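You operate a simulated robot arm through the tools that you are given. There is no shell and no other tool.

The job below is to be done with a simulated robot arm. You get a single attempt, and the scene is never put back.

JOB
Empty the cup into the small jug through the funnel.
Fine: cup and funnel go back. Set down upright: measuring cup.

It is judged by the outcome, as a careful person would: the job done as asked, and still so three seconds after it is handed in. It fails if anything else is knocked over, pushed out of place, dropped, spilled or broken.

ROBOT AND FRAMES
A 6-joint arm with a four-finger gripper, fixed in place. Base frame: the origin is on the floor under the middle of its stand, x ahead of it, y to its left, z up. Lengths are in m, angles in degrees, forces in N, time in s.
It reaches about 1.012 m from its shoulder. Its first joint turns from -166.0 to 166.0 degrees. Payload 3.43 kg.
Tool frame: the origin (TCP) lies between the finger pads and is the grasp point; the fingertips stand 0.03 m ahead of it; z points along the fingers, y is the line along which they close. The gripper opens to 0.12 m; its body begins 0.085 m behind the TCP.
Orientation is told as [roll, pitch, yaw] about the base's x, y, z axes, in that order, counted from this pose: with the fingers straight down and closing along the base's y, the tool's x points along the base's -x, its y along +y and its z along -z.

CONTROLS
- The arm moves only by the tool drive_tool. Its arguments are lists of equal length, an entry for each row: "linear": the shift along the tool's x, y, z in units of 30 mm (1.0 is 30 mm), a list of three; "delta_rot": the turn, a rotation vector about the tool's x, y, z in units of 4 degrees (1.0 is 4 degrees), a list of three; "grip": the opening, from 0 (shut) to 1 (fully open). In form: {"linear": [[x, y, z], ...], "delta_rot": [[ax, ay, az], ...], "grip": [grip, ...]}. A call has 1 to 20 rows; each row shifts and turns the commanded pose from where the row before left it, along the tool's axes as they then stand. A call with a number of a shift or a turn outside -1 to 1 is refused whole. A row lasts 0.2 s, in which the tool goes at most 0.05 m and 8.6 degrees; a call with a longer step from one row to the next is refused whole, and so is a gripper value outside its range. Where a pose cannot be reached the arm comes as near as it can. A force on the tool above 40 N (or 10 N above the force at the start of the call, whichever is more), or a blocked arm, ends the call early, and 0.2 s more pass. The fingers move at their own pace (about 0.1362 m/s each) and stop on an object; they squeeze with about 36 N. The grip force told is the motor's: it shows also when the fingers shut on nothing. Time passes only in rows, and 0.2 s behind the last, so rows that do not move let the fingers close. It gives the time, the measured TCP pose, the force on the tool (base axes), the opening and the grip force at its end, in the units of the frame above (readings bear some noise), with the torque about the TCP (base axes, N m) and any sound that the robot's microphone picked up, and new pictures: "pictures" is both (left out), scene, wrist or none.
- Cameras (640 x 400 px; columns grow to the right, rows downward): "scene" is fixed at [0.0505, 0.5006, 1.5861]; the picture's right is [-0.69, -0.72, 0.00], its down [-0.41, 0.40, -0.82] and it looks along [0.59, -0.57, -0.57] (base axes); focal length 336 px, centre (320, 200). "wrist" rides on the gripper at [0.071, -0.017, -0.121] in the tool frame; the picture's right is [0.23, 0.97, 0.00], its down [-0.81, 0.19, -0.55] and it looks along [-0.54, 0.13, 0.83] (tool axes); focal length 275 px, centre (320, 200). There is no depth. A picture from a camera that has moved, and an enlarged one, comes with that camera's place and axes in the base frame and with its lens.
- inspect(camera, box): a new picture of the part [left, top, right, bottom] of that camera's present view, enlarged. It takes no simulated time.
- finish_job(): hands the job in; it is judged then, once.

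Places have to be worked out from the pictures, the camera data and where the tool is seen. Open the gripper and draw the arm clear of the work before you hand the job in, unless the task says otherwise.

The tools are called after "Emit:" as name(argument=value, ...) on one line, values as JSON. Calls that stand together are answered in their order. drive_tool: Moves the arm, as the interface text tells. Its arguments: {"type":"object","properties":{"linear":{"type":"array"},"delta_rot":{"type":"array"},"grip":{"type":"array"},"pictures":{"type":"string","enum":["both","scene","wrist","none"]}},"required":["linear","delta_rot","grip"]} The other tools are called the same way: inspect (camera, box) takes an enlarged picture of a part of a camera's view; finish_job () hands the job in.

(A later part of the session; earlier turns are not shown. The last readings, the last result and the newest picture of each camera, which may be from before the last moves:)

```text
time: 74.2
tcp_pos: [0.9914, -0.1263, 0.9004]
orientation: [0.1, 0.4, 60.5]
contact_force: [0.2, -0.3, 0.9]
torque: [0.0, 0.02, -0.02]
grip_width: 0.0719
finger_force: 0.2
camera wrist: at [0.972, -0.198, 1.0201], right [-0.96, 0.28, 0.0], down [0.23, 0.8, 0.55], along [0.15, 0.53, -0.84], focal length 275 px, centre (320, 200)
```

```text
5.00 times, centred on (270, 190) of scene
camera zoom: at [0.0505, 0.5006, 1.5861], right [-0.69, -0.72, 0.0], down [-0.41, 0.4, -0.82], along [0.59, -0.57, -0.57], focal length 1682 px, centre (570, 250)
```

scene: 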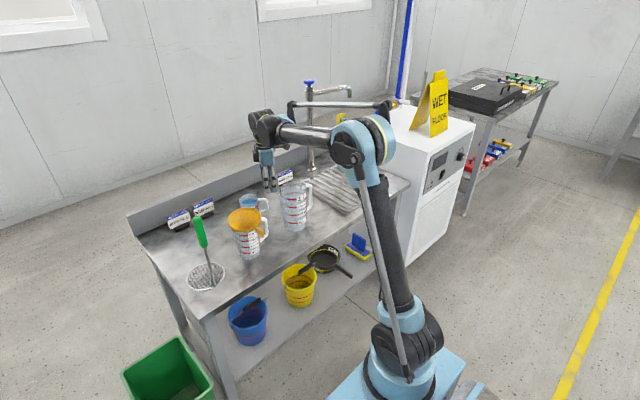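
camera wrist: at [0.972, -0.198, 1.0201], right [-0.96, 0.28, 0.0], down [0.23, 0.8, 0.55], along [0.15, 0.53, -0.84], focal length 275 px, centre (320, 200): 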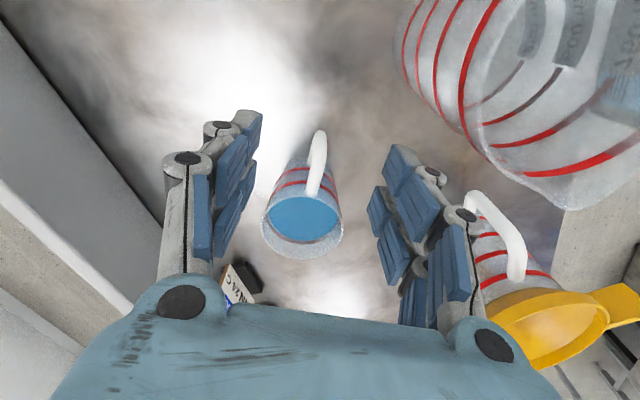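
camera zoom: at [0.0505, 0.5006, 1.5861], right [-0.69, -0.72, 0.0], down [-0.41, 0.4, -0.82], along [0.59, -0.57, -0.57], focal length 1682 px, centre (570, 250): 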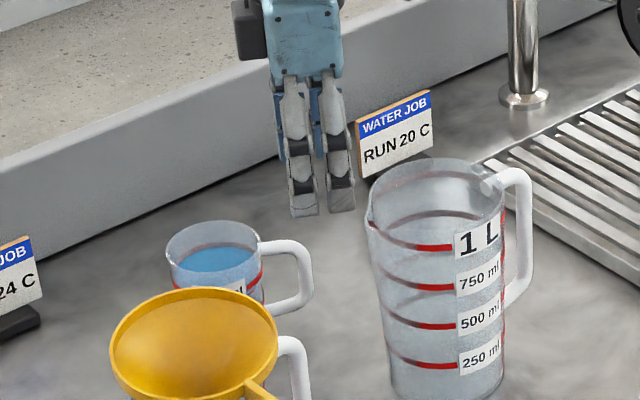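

Yaw is now right; the bar sits about +3.5 mm in tool y and 5.5 mm too far inward. Correcting and lowering until the tips just straddle the handle top.

Emit:
drive_tool(linear=[[-0.183, 0.117, 0], [0, 0, 0], [0, 0, 0.4], [0, 0, 0.4], [0, 0, 0.4], [0, 0, 0.4], [0, 0, 0], [0, 0, 0]], delta_rot=[[0, 0, 0], [0, 0, 0], [0, 0, 0], [0, 0, 0], [0, 0, 0], [0, 0, 0], [0, 0, 0], [0, 0, 0]], grip=[0.6, 0.6, 0.6, 0.6, 0.6, 0.6, 0.6, 0.6])

Emit:
inspect(camera="wrist", box=[225, 90, 425, 260])

Emit:
inspect(camera="scene", box=[220, 150, 320, 230])

```text
time: 76.0
tcp_pos: [0.9911, -0.1195, 0.852]
orientation: [-0.2, 0.4, 60.5]
contact_force: [-0.2, 0.6, -0.5]
torque: [-0.02, -0.02, 0.02]
grip_width: 0.0721
finger_force: 0.1
camera wrist: at [0.9713, -0.1909, 0.9725], right [-0.96, 0.28, 0.0], down [0.23, 0.8, 0.55], along [0.15, 0.53, -0.84], focal length 275 px, centre (320, 200)
```

scene: 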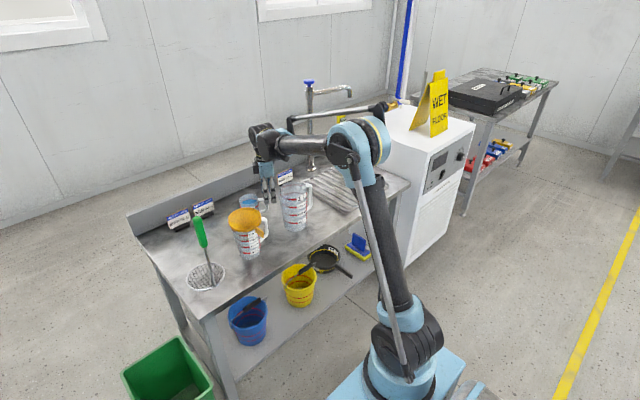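
wrist: 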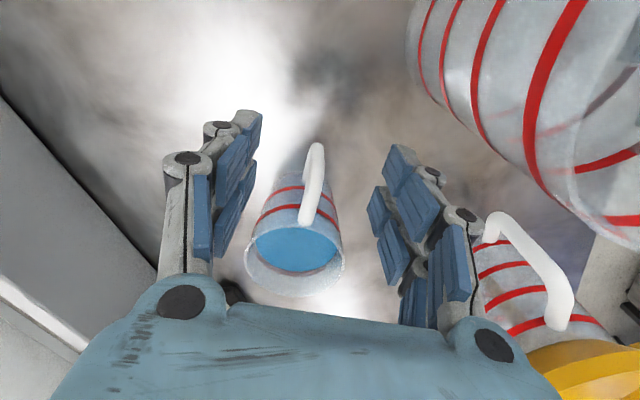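

```text
2.35 times, centred on (325, 175) of wrist
camera zoom: at [0.9713, -0.1909, 0.9725], right [-0.96, 0.28, 0.0], down [0.23, 0.8, 0.55], along [0.15, 0.53, -0.84], focal length 648 px, centre (308, 259)
```

zoom: 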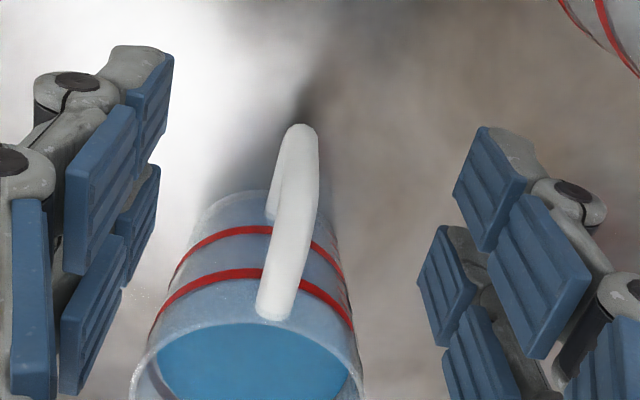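

```text
5.00 times, centred on (270, 190) of scene
camera zoom: at [0.0505, 0.5006, 1.5861], right [-0.69, -0.72, 0.0], down [-0.41, 0.4, -0.82], along [0.59, -0.57, -0.57], focal length 1682 px, centre (570, 250)
```

zoom: 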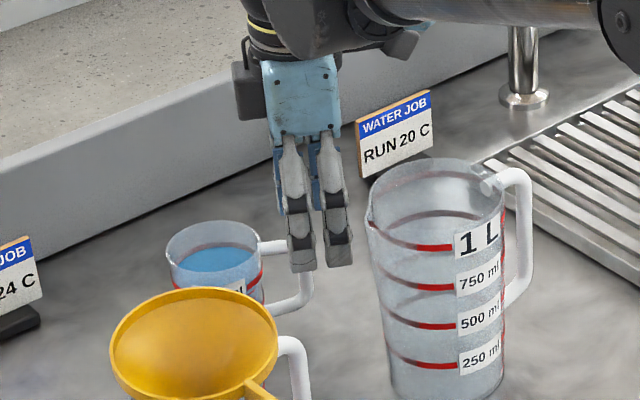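

The bar is now centred (tool y≈0, x≈-13 mm, under the inner pads). Lowering to TCP z≈0.808 and closing gently.

Emit:
drive_tool(linear=[[0, 0, 0.3], [0, 0, 0.3], [0, 0, 0.3], [0, 0, 0.3], [0, 0, 0.27], [0, 0, 0], [0, 0, 0]], delta_rot=[[0, 0, 0], [0, 0, 0], [0, 0, 0], [0, 0, 0], [0, 0, 0], [0, 0, 0], [0, 0, 0]], grip=[0.6, 0.6, 0.6, 0.6, 0.6, 0.6, 0.6])

Emit:
inspect(camera="wrist", box=[225, 90, 425, 260])

Emit:
inspect(camera="scene", box=[220, 150, 320, 230])

```text
time: 77.6
tcp_pos: [0.9902, -0.1189, 0.8066]
orientation: [-0.1, 0.3, 60.5]
contact_force: [0.3, 0.1, -0.9]
torque: [0.01, 0.01, 0.0]
grip_width: 0.0716
finger_force: 0.1
camera wrist: at [0.9713, -0.1903, 0.9276], right [-0.96, 0.28, 0.0], down [0.23, 0.8, 0.55], along [0.15, 0.53, -0.84], focal length 275 px, centre (320, 200)
```

scene: 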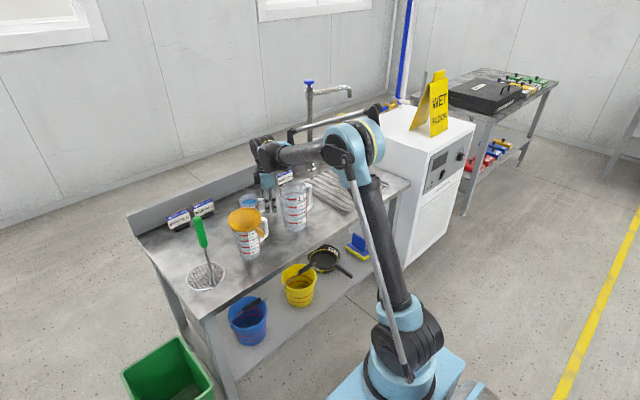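
wrist: 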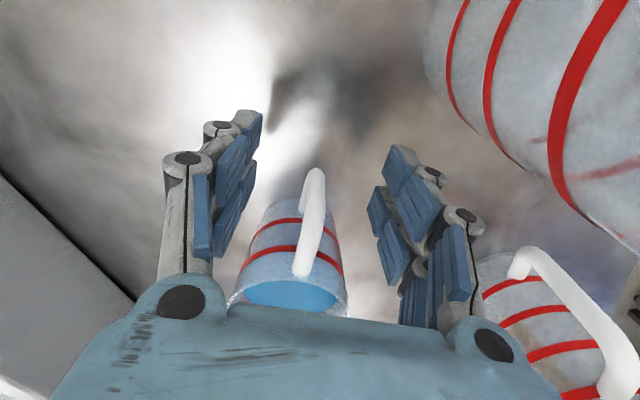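

```text
2.35 times, centred on (325, 175) of wrist
camera zoom: at [0.9713, -0.1903, 0.9276], right [-0.96, 0.28, 0.0], down [0.23, 0.8, 0.55], along [0.15, 0.53, -0.84], focal length 648 px, centre (308, 259)
```

zoom: 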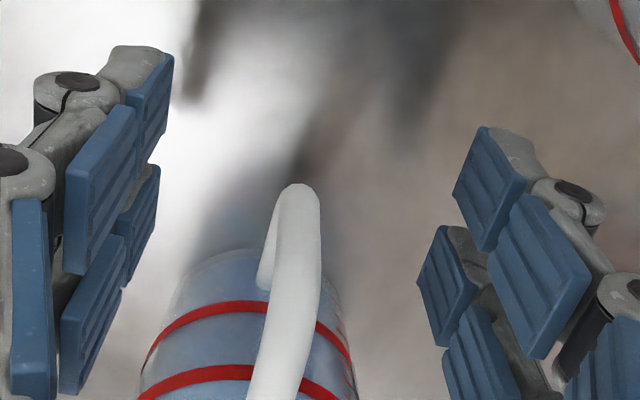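

```text
5.00 times, centred on (270, 190) of scene
camera zoom: at [0.0505, 0.5006, 1.5861], right [-0.69, -0.72, 0.0], down [-0.41, 0.4, -0.82], along [0.59, -0.57, -0.57], focal length 1682 px, centre (570, 250)
```

zoom: 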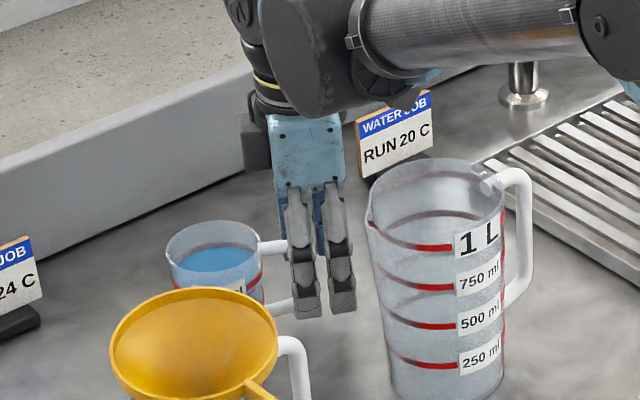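

All clear around the handle; nudging 3 mm outward to centre the bar on the inner pads, then closing.

Emit:
drive_tool(linear=[[0.1, -0.03, 0], [0, 0, 0], [0, 0, 0], [0, 0, 0], [0, 0, 0], [0, 0, 0], [0, 0, 0], [0, 0, 0]], delta_rot=[[0, 0, 0], [0, 0, 0], [0, 0, 0], [0, 0, 0], [0, 0, 0], [0, 0, 0], [0, 0, 0], [0, 0, 0]], grip=[0.6, 0.45, 0.3, 0.2, 0.1, 0, 0, 0])

Emit:
inspect(camera="wrist", box=[225, 90, 425, 330])

Emit:
inspect(camera="scene", box=[220, 150, 320, 230])

```text
time: 79.4
tcp_pos: [0.9908, -0.1218, 0.8073]
orientation: [-0.1, 0.2, 60.5]
contact_force: [-0.5, -0.1, -0.1]
torque: [-0.04, 0.05, 0.01]
grip_width: 0.0102
finger_force: 36.3
camera wrist: at [0.9706, -0.1935, 0.928], right [-0.96, 0.28, 0.0], down [0.23, 0.8, 0.55], along [0.15, 0.53, -0.84], focal length 275 px, centre (320, 200)
```

scene: 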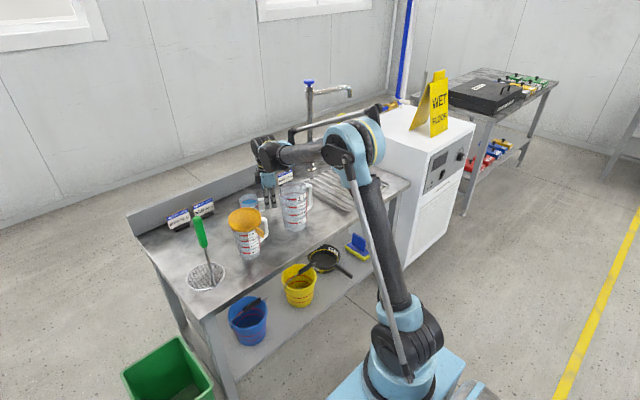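
wrist: 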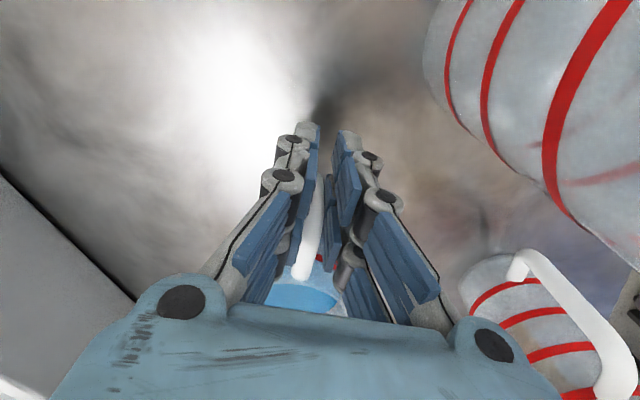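

```text
1.67 times, centred on (325, 210) of wrist
camera zoom: at [0.9706, -0.1935, 0.928], right [-0.96, 0.28, 0.0], down [0.23, 0.8, 0.55], along [0.15, 0.53, -0.84], focal length 459 px, centre (312, 183)
```

zoom: 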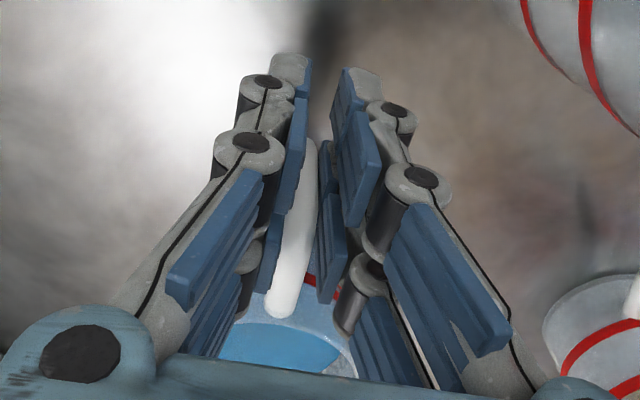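

```text
5.00 times, centred on (270, 190) of scene
camera zoom: at [0.0505, 0.5006, 1.5861], right [-0.69, -0.72, 0.0], down [-0.41, 0.4, -0.82], along [0.59, -0.57, -0.57], focal length 1682 px, centre (570, 250)
```

zoom: 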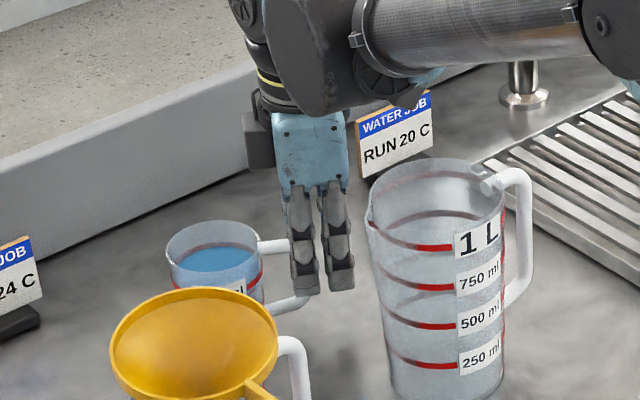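

Grip closed at 10.2 mm on the handle; the cup hasn't moved. Lifting very gently by 9 mm to see whether it droops.

Emit:
drive_tool(linear=[[0, 0, -0.06], [0, 0, -0.08], [0, 0, -0.08], [0, 0, -0.08], [0, 0, 0], [0, 0, 0]], delta_rot=[[0, 0, 0], [0, 0, 0], [0, 0, 0], [0, 0, 0], [0, 0, 0], [0, 0, 0]], grip=[0, 0, 0, 0, 0, 0])

Emit:
inspect(camera="scene", box=[220, 150, 320, 230])

Emit:
inspect(camera="wrist", box=[225, 90, 425, 330])

```text
time: 80.8
tcp_pos: [0.9908, -0.1239, 0.8162]
orientation: [-0.2, 0.3, 60.5]
contact_force: [0.3, 0.2, -2.6]
torque: [-0.15, 0.09, -0.03]
grip_width: 0.0103
finger_force: 35.9
camera wrist: at [0.9709, -0.1944, 0.937], right [-0.96, 0.28, 0.0], down [0.23, 0.8, 0.55], along [0.15, 0.53, -0.84], focal length 275 px, centre (320, 200)
```

scene: 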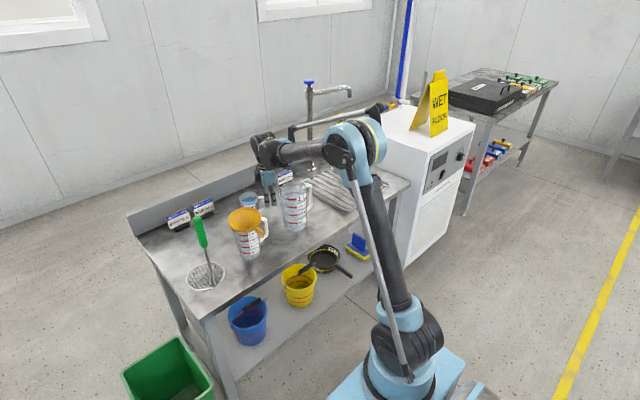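
wrist: 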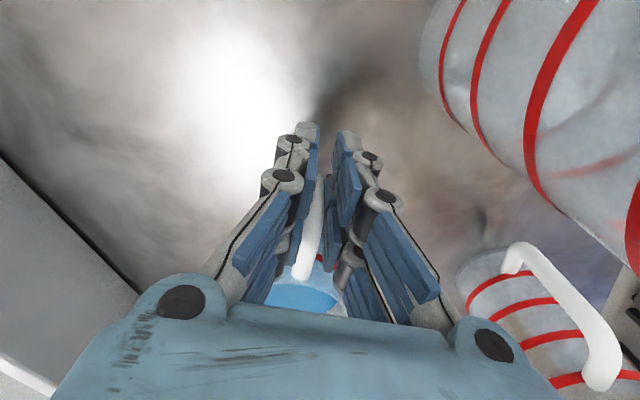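

```text
5.00 times, centred on (270, 190) of scene
camera zoom: at [0.0505, 0.5006, 1.5861], right [-0.69, -0.72, 0.0], down [-0.41, 0.4, -0.82], along [0.59, -0.57, -0.57], focal length 1682 px, centre (570, 250)
```

zoom: 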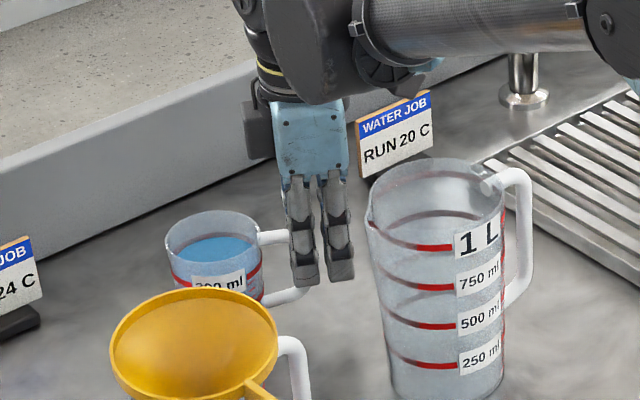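

```text
1.67 times, centred on (325, 210) of wrist
camera zoom: at [0.9709, -0.1944, 0.937], right [-0.96, 0.28, 0.0], down [0.23, 0.8, 0.55], along [0.15, 0.53, -0.84], focal length 459 px, centre (312, 183)
```

zoom: 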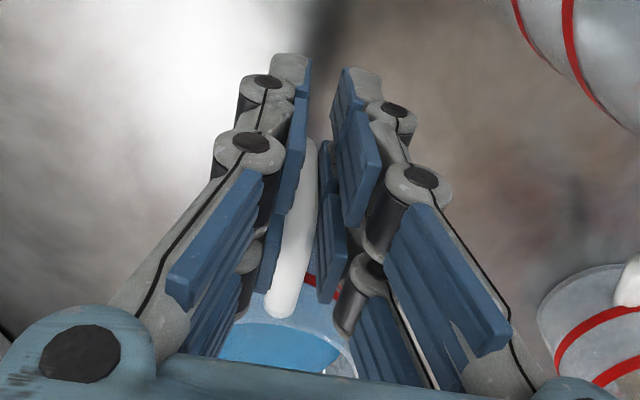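

The cup lifts level, about 2.6 N of load, with no visible droop. Lifting on slowly.

Emit:
drive_tool(linear=[[0, 0, -0.2], [0, 0, -0.3], [0, 0, -0.3], [0, 0, -0.3], [0, 0, -0.3], [0, 0, -0.3], [0, 0, -0.3], [0, 0, -0.2], [0, 0, 0]], delta_rot=[[0, 0, 0], [0, 0, 0], [0, 0, 0], [0, 0, 0], [0, 0, 0], [0, 0, 0], [0, 0, 0], [0, 0, 0], [0, 0, 0]], grip=[0, 0, 0, 0, 0, 0, 0, 0, 0])

Emit:
inspect(camera="scene", box=[220, 140, 320, 220])

```text
time: 82.8
tcp_pos: [0.9899, -0.1221, 0.8826]
orientation: [-0.2, 0.3, 60.5]
contact_force: [-0.5, -0.1, -2.4]
torque: [-0.14, 0.06, 0.0]
grip_width: 0.0099
finger_force: 35.4
camera wrist: at [0.9703, -0.1936, 1.0029], right [-0.96, 0.28, 0.0], down [0.23, 0.8, 0.55], along [0.15, 0.53, -0.84], focal length 275 px, centre (320, 200)
```

scene: 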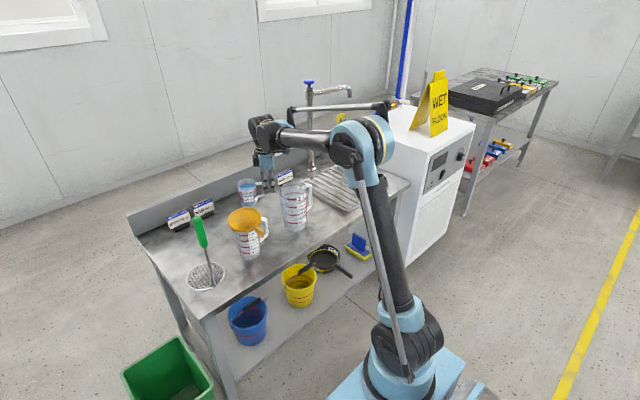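
wrist: 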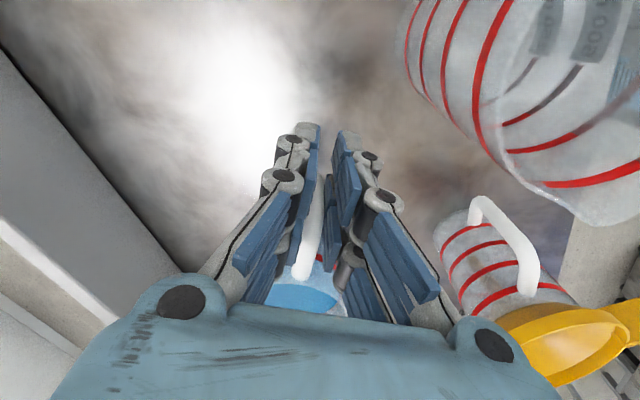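

```text
5.00 times, centred on (270, 180) of scene
camera zoom: at [0.0505, 0.5006, 1.5861], right [-0.69, -0.72, 0.0], down [-0.41, 0.4, -0.82], along [0.59, -0.57, -0.57], focal length 1682 px, centre (570, 300)
```

zoom: 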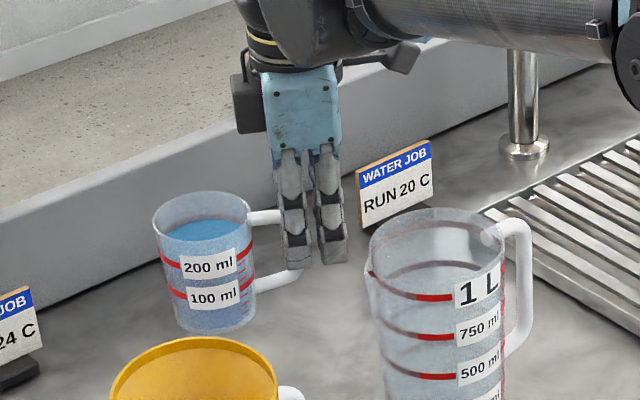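

The cup hangs plumb, water around the 200 ml mark. Lifting to a travel height with gentle acceleration.

Emit:
drive_tool(linear=[[0, 0, -0.2], [0, 0, -0.4], [0, 0, -0.5], [0, 0, -0.5], [0, 0, -0.5], [0, 0, -0.5], [0, 0, -0.5], [0, 0, -0.5], [0, 0, -0.5], [0, 0, -0.5], [0, 0, -0.5], [0, 0, -0.5], [0, 0, -0.4], [0, 0, -0.2], [0, 0, 0]], delta_rot=[[0, 0, 0], [0, 0, 0], [0, 0, 0], [0, 0, 0], [0, 0, 0], [0, 0, 0], [0, 0, 0], [0, 0, 0], [0, 0, 0], [0, 0, 0], [0, 0, 0], [0, 0, 0], [0, 0, 0], [0, 0, 0], [0, 0, 0]], grip=[0, 0, 0, 0, 0, 0, 0, 0, 0, 0, 0, 0, 0, 0, 0], pictures="scene")

Emit:
inspect(camera="scene", box=[210, 110, 310, 200])

```text
time: 86.0
tcp_pos: [0.992, -0.1211, 1.0699]
orientation: [-0.1, 0.2, 60.5]
contact_force: [-0.4, -0.5, -1.6]
torque: [-0.16, 0.08, 0.01]
grip_width: 0.0103
finger_force: 35.7
```

scene: 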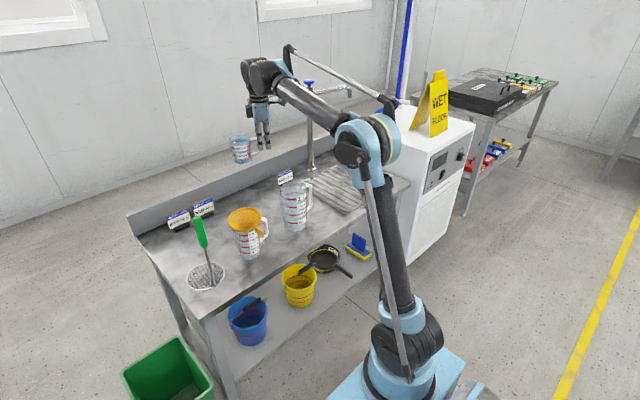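

```text
4.44 times, centred on (260, 155) of scene
camera zoom: at [0.0505, 0.5006, 1.5861], right [-0.69, -0.72, 0.0], down [-0.41, 0.4, -0.82], along [0.59, -0.57, -0.57], focal length 1495 px, centre (587, 400)
```

zoom: 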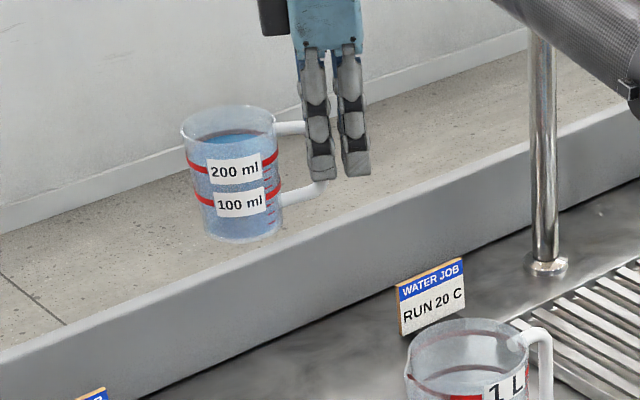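

Held level and steady. Turning the yaw from 60.5° to 155° here, well above everything.

Emit:
drive_tool(linear=[[0, 0, 0], [0, 0, 0], [0, 0, 0], [0, 0, 0], [0, 0, 0], [0, 0, 0], [0, 0, 0], [0, 0, 0], [0, 0, 0], [0, 0, 0], [0, 0, 0], [0, 0, 0], [0, 0, 0], [0, 0, 0], [0, 0, 0], [0, 0, 0], [0, 0, 0], [0, 0, 0], [0, 0, 0], [0, 0, 0]], delta_rot=[[0, 0, -0.4], [0, 0, -0.8], [0, 0, -0.9], [0, 0, -0.9], [0, 0, -0.9], [0, 0, -0.9], [0, 0, -0.9], [0, 0, -0.9], [0, 0, -0.9], [0, 0, -0.9], [0, 0, -0.9], [0, 0, -0.9], [0, 0, -0.9], [0, 0, -0.9], [0, 0, -0.9], [0, 0, -0.9], [0, 0, -0.9], [0, 0, -0.9], [0, 0, -0.9], [0, 0, -0.9]], grip=[0, 0, 0, 0, 0, 0, 0, 0, 0, 0, 0, 0, 0, 0, 0, 0, 0, 0, 0, 0], pictures="scene")

Emit:
drive_tool(linear=[[0, 0, 0], [0, 0, 0], [0, 0, 0], [0, 0, 0], [0, 0, 0], [0, 0, 0], [0, 0, 0], [0, 0, 0], [0, 0, 0]], delta_rot=[[0, 0, -0.9], [0, 0, -0.9], [0, 0, -0.9], [0, 0, -0.9], [0, 0, -0.9], [0, 0, -0.9], [0, 0, -0.5], [0, 0, -0.3], [0, 0, 0]], grip=[0, 0, 0, 0, 0, 0, 0, 0, 0])

Emit:
inspect(camera="scene", box=[210, 110, 330, 210])

```text
time: 90.2
tcp_pos: [0.9902, -0.1224, 1.0689]
orientation: [0.3, 0.2, 130.2]
contact_force: [0.1, 0.4, -1.3]
torque: [-0.12, -0.14, -0.01]
grip_width: 0.0104
finger_force: 35.9
```

scene: 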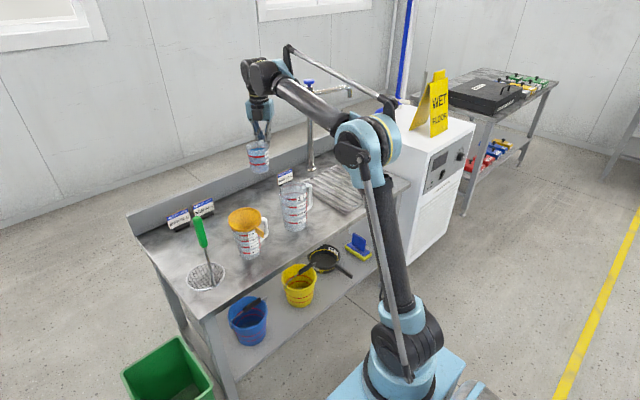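

```text
time: 92.2
tcp_pos: [0.9902, -0.1209, 1.069]
orientation: [0.3, 0.0, 154.9]
contact_force: [-0.2, -0.3, -2.4]
torque: [-0.07, -0.16, -0.03]
grip_width: 0.0102
finger_force: 36.9
camera wrist: at [1.0636, -0.1368, 1.1889], right [-0.2, -0.98, 0.01], down [-0.82, 0.17, 0.55], along [-0.54, 0.11, -0.83], focal length 275 px, centre (320, 200)
```

scene: 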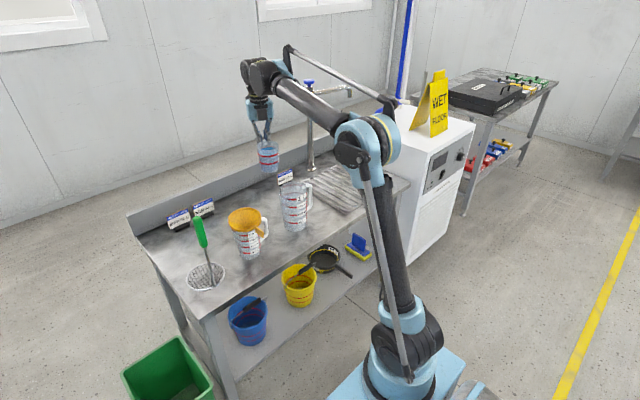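
wrist: 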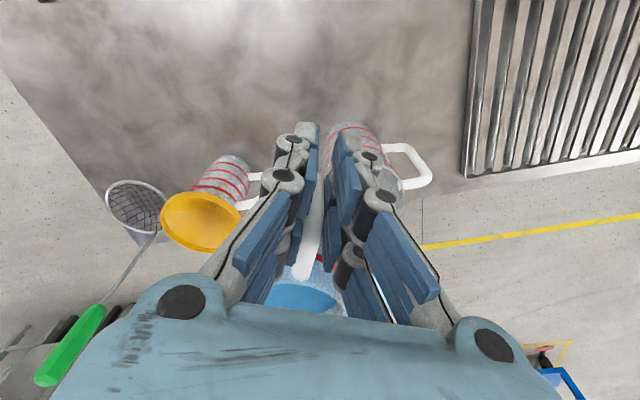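

```text
4.00 times, centred on (270, 160) of scene
camera zoom: at [0.0505, 0.5006, 1.5861], right [-0.69, -0.72, 0.0], down [-0.41, 0.4, -0.82], along [0.59, -0.57, -0.57], focal length 1346 px, centre (520, 360)
```

zoom: 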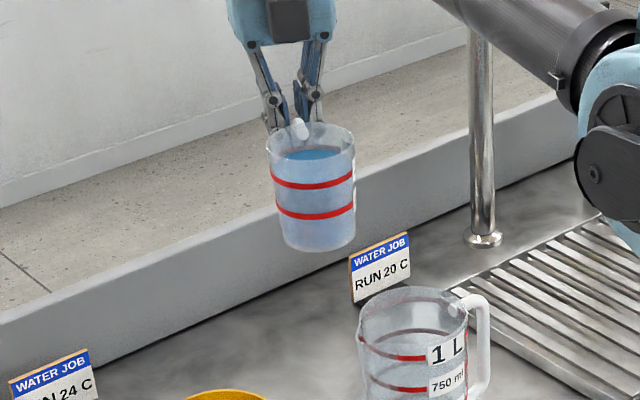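

The cup is level and water is about 20 mm below its rim. Moving it across so that its pouring lip is above the far inner side of the funnel, still high (cup bottom well above the funnel).

Emit:
drive_tool(linear=[[-0.08, -0.17, 0], [-0.16, -0.34, 0], [-0.2, -0.42, 0], [-0.2, -0.42, 0], [-0.2, -0.42, 0], [-0.2, -0.42, 0], [-0.2, -0.42, 0], [-0.2, -0.42, 0], [-0.2, -0.42, 0], [-0.16, -0.34, 0], [-0.08, -0.17, 0], [0, 0, 0], [0, 0, 0]], delta_rot=[[0, 0, 0], [0, 0, 0], [0, 0, 0], [0, 0, 0], [0, 0, 0], [0, 0, 0], [0, 0, 0], [0, 0, 0], [0, 0, 0], [0, 0, 0], [0, 0, 0], [0, 0, 0], [0, 0, 0]], grip=[0, 0, 0, 0, 0, 0, 0, 0, 0, 0, 0, 0, 0])

Emit:
inspect(camera="scene", box=[190, 110, 310, 270])

```text
time: 95.0
tcp_pos: [0.989, 0.0105, 1.0686]
orientation: [0.3, 0.1, 154.9]
contact_force: [-1.4, -0.2, -2.9]
torque: [-0.08, -0.17, -0.01]
grip_width: 0.0101
finger_force: 36.0
camera wrist: at [1.0627, -0.0059, 1.1886], right [-0.2, -0.98, 0.01], down [-0.81, 0.17, 0.55], along [-0.54, 0.11, -0.83], focal length 275 px, centre (320, 200)
```

scene: 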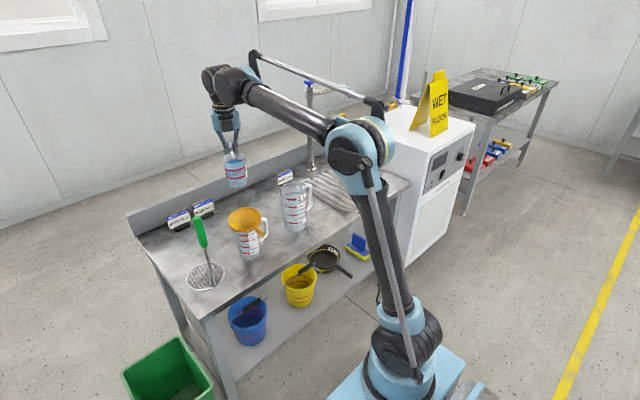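
wrist: 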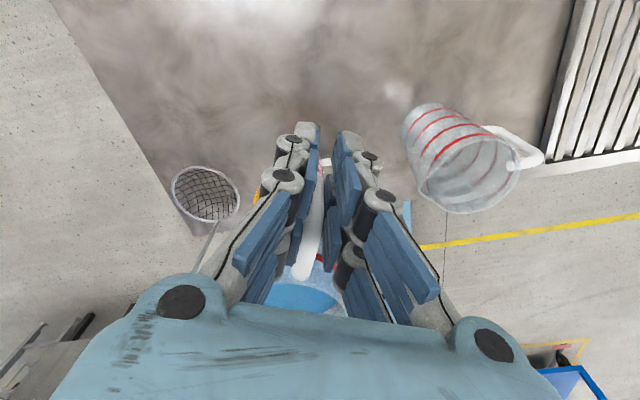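

```text
2.50 times, centred on (250, 190) of scene
camera zoom: at [0.0505, 0.5006, 1.5861], right [-0.69, -0.72, 0.0], down [-0.41, 0.4, -0.82], along [0.59, -0.57, -0.57], focal length 841 px, centre (495, 225)
```

zoom: 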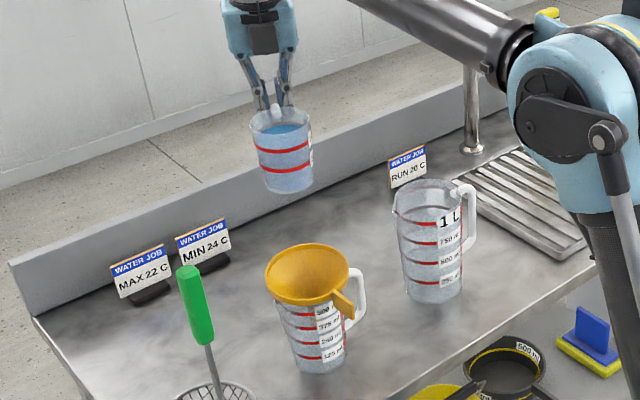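

The lip is about 20–25 mm on the far side of the funnel's axis and laterally aligned. Lowering 50 mm and tilting the first 16° about the lip (no water should leave before roughly 30°).

Emit:
drive_tool(linear=[[0.05, 0, 0.2], [0.05, 0, 0.35], [0, 0, 0.4], [0, 0, 0.4], [0, 0, 0.32], [0.028, 0, -0.133], [0.028, 0, -0.133], [0.028, 0, -0.133], [0.028, 0, -0.133], [0.028, 0, -0.133], [0.028, 0, -0.133], [0.028, 0, -0.133], [0.028, 0, -0.133], [0, 0, 0], [0, 0, 0]], delta_rot=[[0, 0, 0], [0, 0, 0], [0, 0, 0], [0, 0, 0], [0, 0, 0], [0, 0.5, 0], [0, 0.5, 0], [0, 0.5, 0], [0, 0.5, 0], [0, 0.5, 0], [0, 0.5, 0], [0, 0.5, 0], [0, 0.5, 0], [0, 0, 0], [0, 0, 0]], grip=[0, 0, 0, 0, 0, 0, 0, 0, 0, 0, 0, 0, 0, 0, 0], pictures="scene")

Emit:
inspect(camera="scene", box=[200, 130, 300, 270])

```text
time: 98.2
tcp_pos: [0.9952, 0.0085, 1.0513]
orientation: [0.3, 16.0, 155.0]
contact_force: [-0.2, -0.2, -2.8]
torque: [-0.05, -0.14, -0.01]
grip_width: 0.0103
finger_force: 35.9
```

scene: 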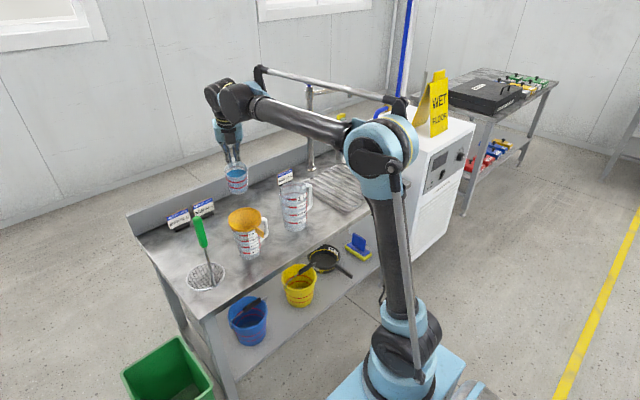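

```text
2.86 times, centred on (250, 200) of scene
camera zoom: at [0.0505, 0.5006, 1.5861], right [-0.69, -0.72, 0.0], down [-0.41, 0.4, -0.82], along [0.59, -0.57, -0.57], focal length 961 px, centre (520, 200)
```

zoom: 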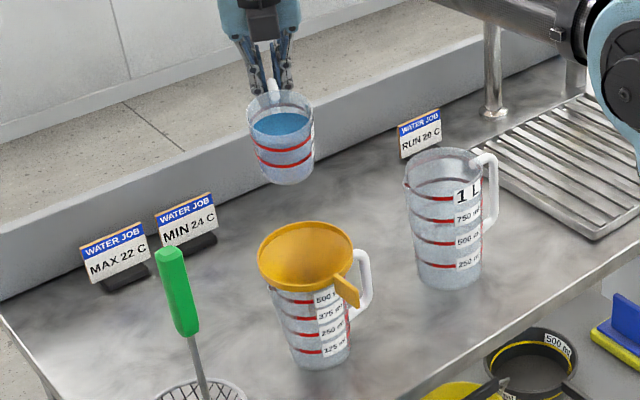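

At 16° all is steady, and the lip projects inside the funnel on its far half. Continuing to 28° while lowering to about 75 mm above the funnel rim.

Emit:
drive_tool(linear=[[-0.133, 0, 0.427], [-0.152, 0, 0.4215], [-0.115, 0, 0.259], [-0.128, 0, 0.254], [-0.074, 0, 0.095], [-0.082, 0, 0.092], [0, 0, 0], [0, 0, 0]], delta_rot=[[0, 0.5, 0], [0, 0.5, 0], [0, 0.5, 0], [0, 0.5, 0], [0, 0.5, 0], [0, 0.5, 0], [0, 0, 0], [0, 0, 0]], grip=[0, 0, 0, 0, 0, 0, 0, 0], pictures="both")

Emit:
inspect(camera="scene", box=[210, 150, 290, 260])

```text
time: 100.0
tcp_pos: [0.9914, 0.0103, 0.9994]
orientation: [0.3, 28.1, 155.0]
contact_force: [-0.5, 0.6, -2.5]
torque: [-0.06, -0.1, -0.01]
grip_width: 0.01
finger_force: 36.5
camera wrist: at [1.0053, 0.0209, 1.1385], right [-0.23, -0.97, 0.11], down [-0.96, 0.24, 0.11], along [-0.13, -0.09, -0.99], focal length 275 px, centre (320, 200)
```

scene: 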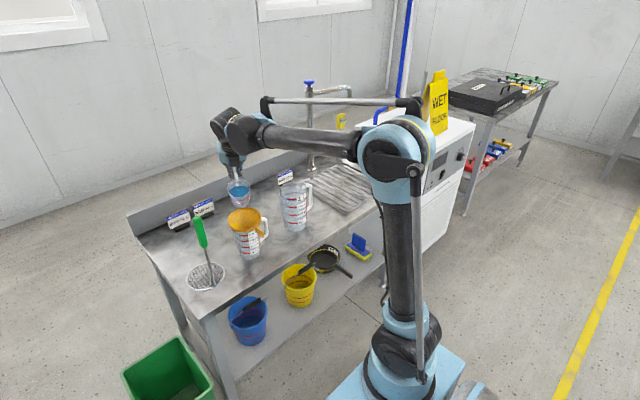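
wrist: 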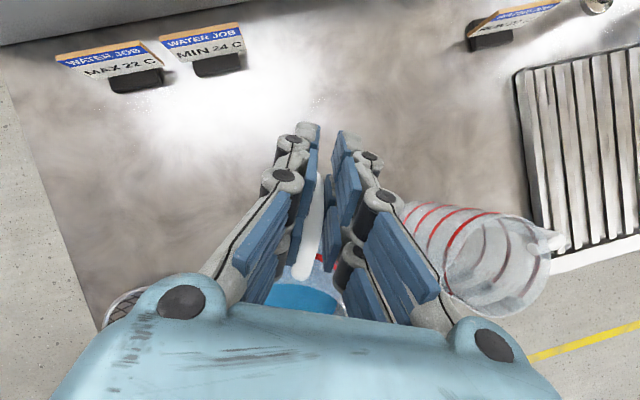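

```text
3.64 times, centred on (250, 205) of scene
camera zoom: at [0.0505, 0.5006, 1.5861], right [-0.69, -0.72, 0.0], down [-0.41, 0.4, -0.82], along [0.59, -0.57, -0.57], focal length 1223 px, centre (574, 182)
```

zoom: 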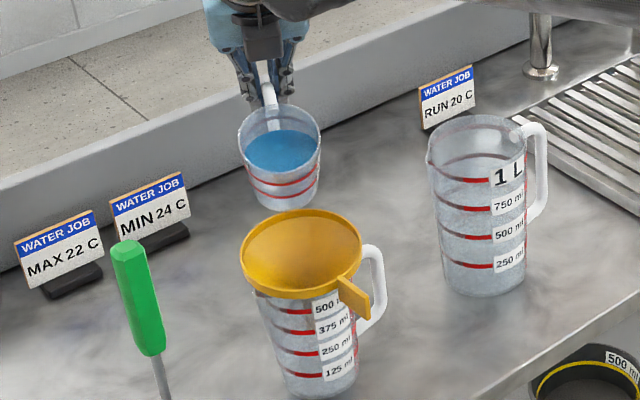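

Water is near the lip now, and the lip sits over the funnel (about 25 mm to the far side of its centre, 74 mm above). Beginning the pour slowly: 28°→40° at 1.5° per row.

Emit:
drive_tool(linear=[[-0.016, 0, -0.045], [-0.016, 0, -0.045], [-0.016, 0, -0.045], [-0.016, 0, -0.045], [-0.016, 0, -0.045], [-0.016, 0, -0.045]], delta_rot=[[0, 0.375, 0], [0, 0.375, 0], [0, 0.375, 0], [0, 0.375, 0], [0, 0.375, 0], [0, 0.375, 0]], grip=[0, 0, 0, 0, 0, 0], pictures="scene")

Emit:
inspect(camera="scene", box=[210, 150, 290, 260])

```text
time: 101.4
tcp_pos: [0.9845, 0.0125, 1.0033]
orientation: [0.5, 37.2, 155.1]
contact_force: [0.4, 0.2, -2.6]
torque: [-0.04, -0.11, -0.01]
grip_width: 0.0099
finger_force: 36.2
```

scene: 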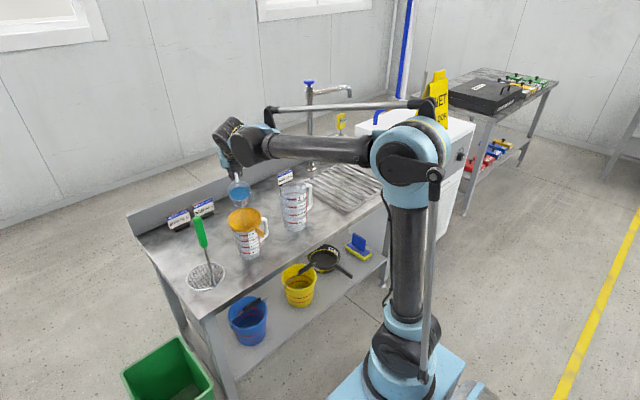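

```text
3.64 times, centred on (250, 205) of scene
camera zoom: at [0.0505, 0.5006, 1.5861], right [-0.69, -0.72, 0.0], down [-0.41, 0.4, -0.82], along [0.59, -0.57, -0.57], focal length 1223 px, centre (574, 182)
```

zoom: 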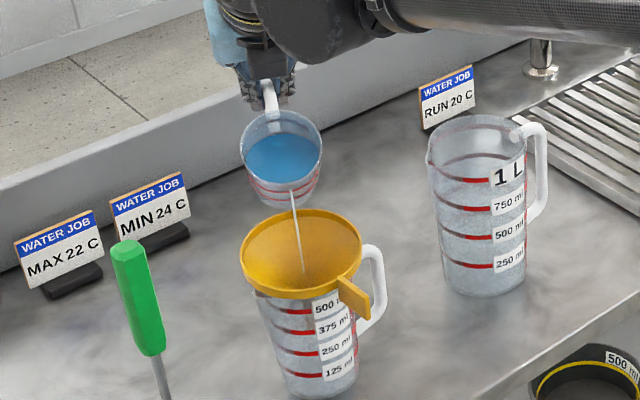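

A thin stream is falling well inside the funnel. Continuing at a slow, even rate.

Emit:
drive_tool(linear=[[-0.006, 0, -0.056], [-0.006, 0, -0.056], [-0.006, 0, -0.056], [-0.006, 0, -0.056], [-0.006, 0, -0.056], [-0.006, 0, -0.056], [-0.006, 0, -0.056], [-0.006, 0, -0.056]], delta_rot=[[0, 0.3, 0], [0, 0.3, 0], [0, 0.3, 0], [0, 0.3, 0], [0, 0.3, 0], [0, 0.3, 0], [0, 0.3, 0], [0, 0.3, 0]], grip=[0, 0, 0, 0, 0, 0, 0, 0], pictures="scene")

Emit:
inspect(camera="scene", box=[210, 150, 290, 260])

```text
time: 103.2
tcp_pos: [0.9768, 0.0173, 1.0132]
orientation: [0.3, 46.7, 155.2]
contact_force: [0.1, -0.4, -2.9]
torque: [-0.03, -0.09, -0.02]
grip_width: 0.0101
finger_force: 35.8
```

scene: 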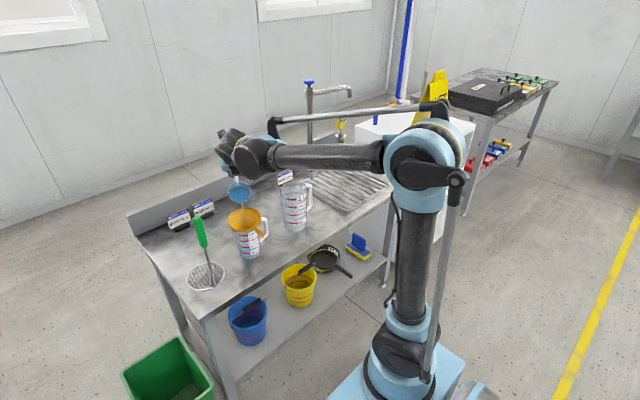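

```text
3.64 times, centred on (250, 205) of scene
camera zoom: at [0.0505, 0.5006, 1.5861], right [-0.69, -0.72, 0.0], down [-0.41, 0.4, -0.82], along [0.59, -0.57, -0.57], focal length 1223 px, centre (574, 182)
```

zoom: 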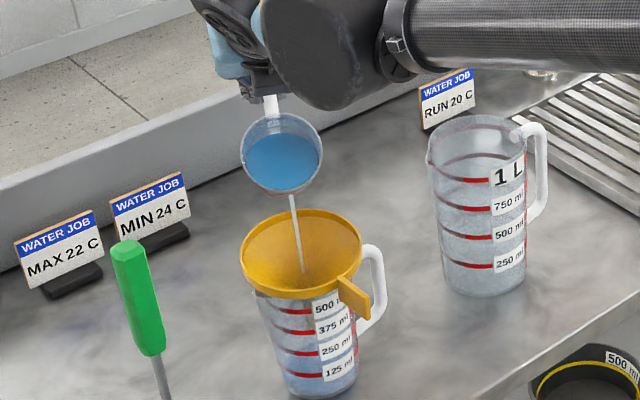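

The stream lands near the funnel's throat and the small jug is filling. Continuing with the lip held in place.

Emit:
drive_tool(linear=[[0.0168, 0, -0.08], [0.0168, 0, -0.08], [0.0168, 0, -0.08], [0.0168, 0, -0.08], [0.0168, 0, -0.08], [0.0168, 0, -0.08], [0.0168, 0, -0.08], [0.0168, 0, -0.08]], delta_rot=[[0, 0.3, 0], [0, 0.3, 0], [0, 0.3, 0], [0, 0.3, 0], [0, 0.3, 0], [0, 0.3, 0], [0, 0.3, 0], [0, 0.3, 0]], grip=[0, 0, 0, 0, 0, 0, 0, 0], pictures="scene")

Emit:
inspect(camera="scene", box=[210, 150, 290, 260])

```text
time: 105.0
tcp_pos: [0.9651, 0.0212, 1.0271]
orientation: [0.5, 56.3, 155.4]
contact_force: [0.3, -0.1, -0.9]
torque: [0.0, -0.04, -0.01]
grip_width: 0.0101
finger_force: 35.7
```

scene: 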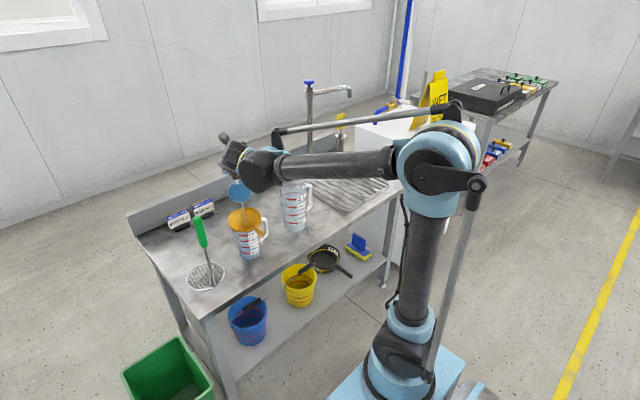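

```text
3.64 times, centred on (250, 205) of scene
camera zoom: at [0.0505, 0.5006, 1.5861], right [-0.69, -0.72, 0.0], down [-0.41, 0.4, -0.82], along [0.59, -0.57, -0.57], focal length 1223 px, centre (574, 182)
```

zoom: 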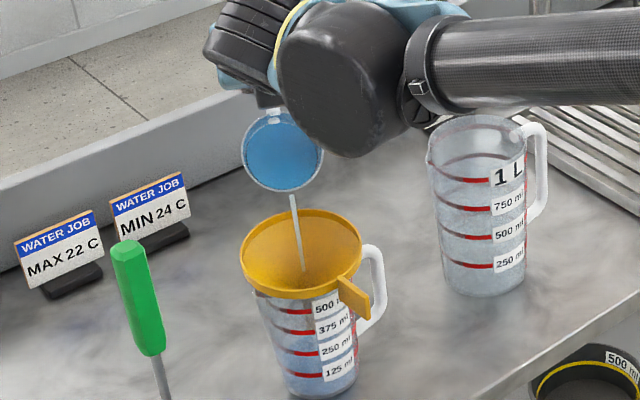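

Steady stream, no overflow. Continuing.

Emit:
drive_tool(linear=[[0.0168, 0, -0.08], [0.0168, 0, -0.08], [0.0168, 0, -0.08], [0.0168, 0, -0.08], [0.0168, 0, -0.08], [0.0168, 0, -0.08], [0.0168, 0, -0.08], [0.0168, 0, -0.08]], delta_rot=[[0, 0.3, 0], [0, 0.3, 0], [0, 0.3, 0], [0, 0.3, 0], [0, 0.3, 0], [0, 0.3, 0], [0, 0.3, 0], [0, 0.3, 0]], grip=[0, 0, 0, 0, 0, 0, 0, 0], pictures="scene")

Emit:
inspect(camera="scene", box=[210, 150, 290, 260])

```text
time: 106.8
tcp_pos: [0.9518, 0.028, 1.0414]
orientation: [0.9, 66.0, 155.7]
contact_force: [-0.1, 0.4, -1.1]
torque: [0.01, 0.01, -0.03]
grip_width: 0.0099
finger_force: 36.0
```

scene: 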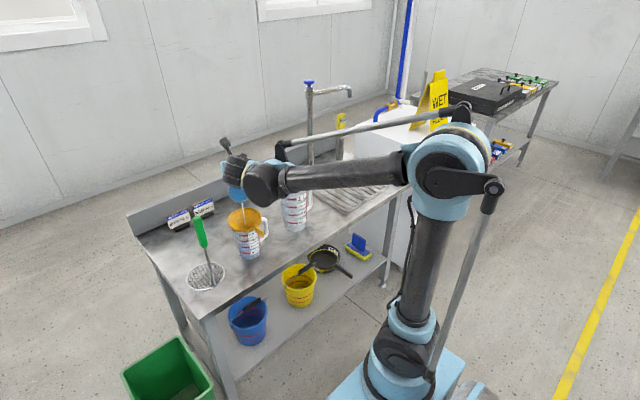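

```text
3.64 times, centred on (250, 205) of scene
camera zoom: at [0.0505, 0.5006, 1.5861], right [-0.69, -0.72, 0.0], down [-0.41, 0.4, -0.82], along [0.59, -0.57, -0.57], focal length 1223 px, centre (574, 182)
```

zoom: 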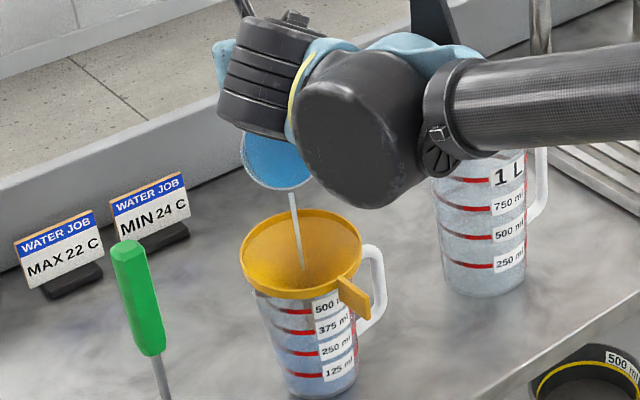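

Still clean. Continuing to about 78°.

Emit:
drive_tool(linear=[[0.0168, 0, -0.08], [0.0168, 0, -0.08], [0.0168, 0, -0.08], [0.0168, 0, -0.08], [0.0168, 0, -0.08], [0.0168, 0, -0.08], [0.0168, 0, -0.08], [0.0168, 0, -0.08], [0.0168, 0, -0.08], [0.0168, 0, -0.08]], delta_rot=[[0, 0.3, 0], [0, 0.3, 0], [0, 0.3, 0], [0, 0.3, 0], [0, 0.3, 0], [0, 0.3, 0], [0, 0.3, 0], [0, 0.3, 0], [0, 0.3, 0], [0, 0.3, 0]], grip=[0, 0, 0, 0, 0, 0, 0, 0, 0, 0], pictures="both")

Emit:
inspect(camera="scene", box=[210, 150, 290, 260])

```text
time: 109.0
tcp_pos: [0.9331, 0.0382, 1.0549]
orientation: [1.3, 77.9, 156.3]
contact_force: [-0.1, -0.8, -1.0]
torque: [-0.01, 0.0, -0.02]
grip_width: 0.0099
finger_force: 35.9
camera wrist: at [0.8479, 0.0949, 1.1489], right [-0.37, -0.9, 0.23], down [-0.73, 0.12, -0.68], along [0.58, -0.42, -0.7], focal length 275 px, centre (320, 200)
```

scene: 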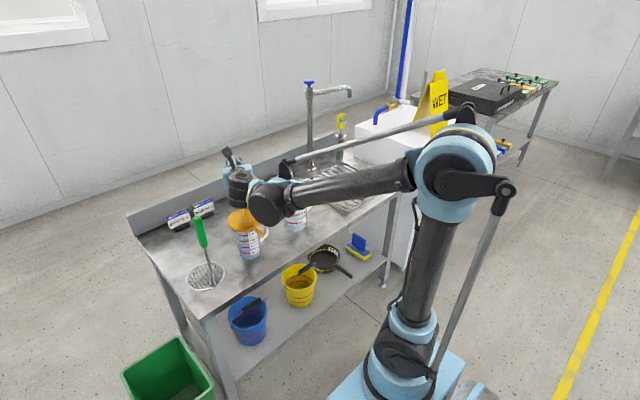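
wrist: 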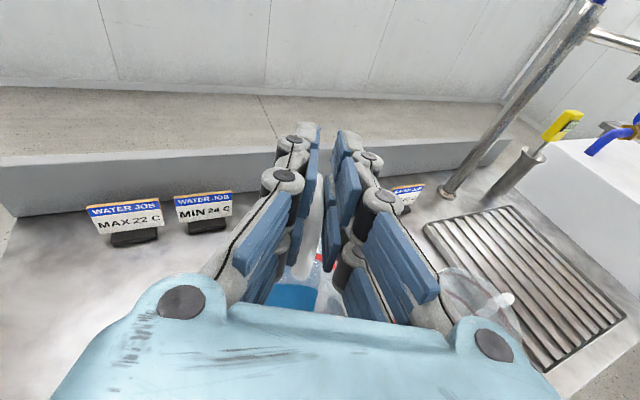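

```text
3.64 times, centred on (250, 205) of scene
camera zoom: at [0.0505, 0.5006, 1.5861], right [-0.69, -0.72, 0.0], down [-0.41, 0.4, -0.82], along [0.59, -0.57, -0.57], focal length 1223 px, centre (574, 182)
```

zoom: 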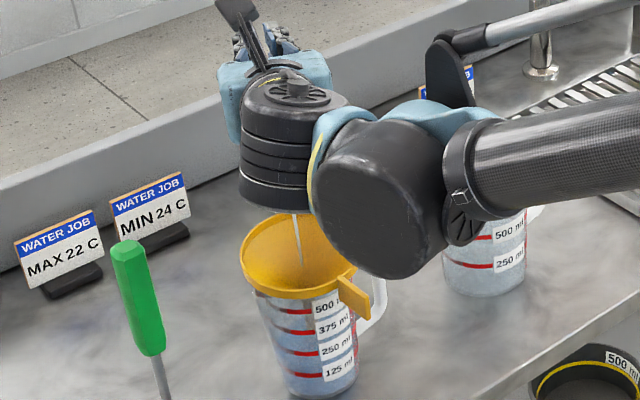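

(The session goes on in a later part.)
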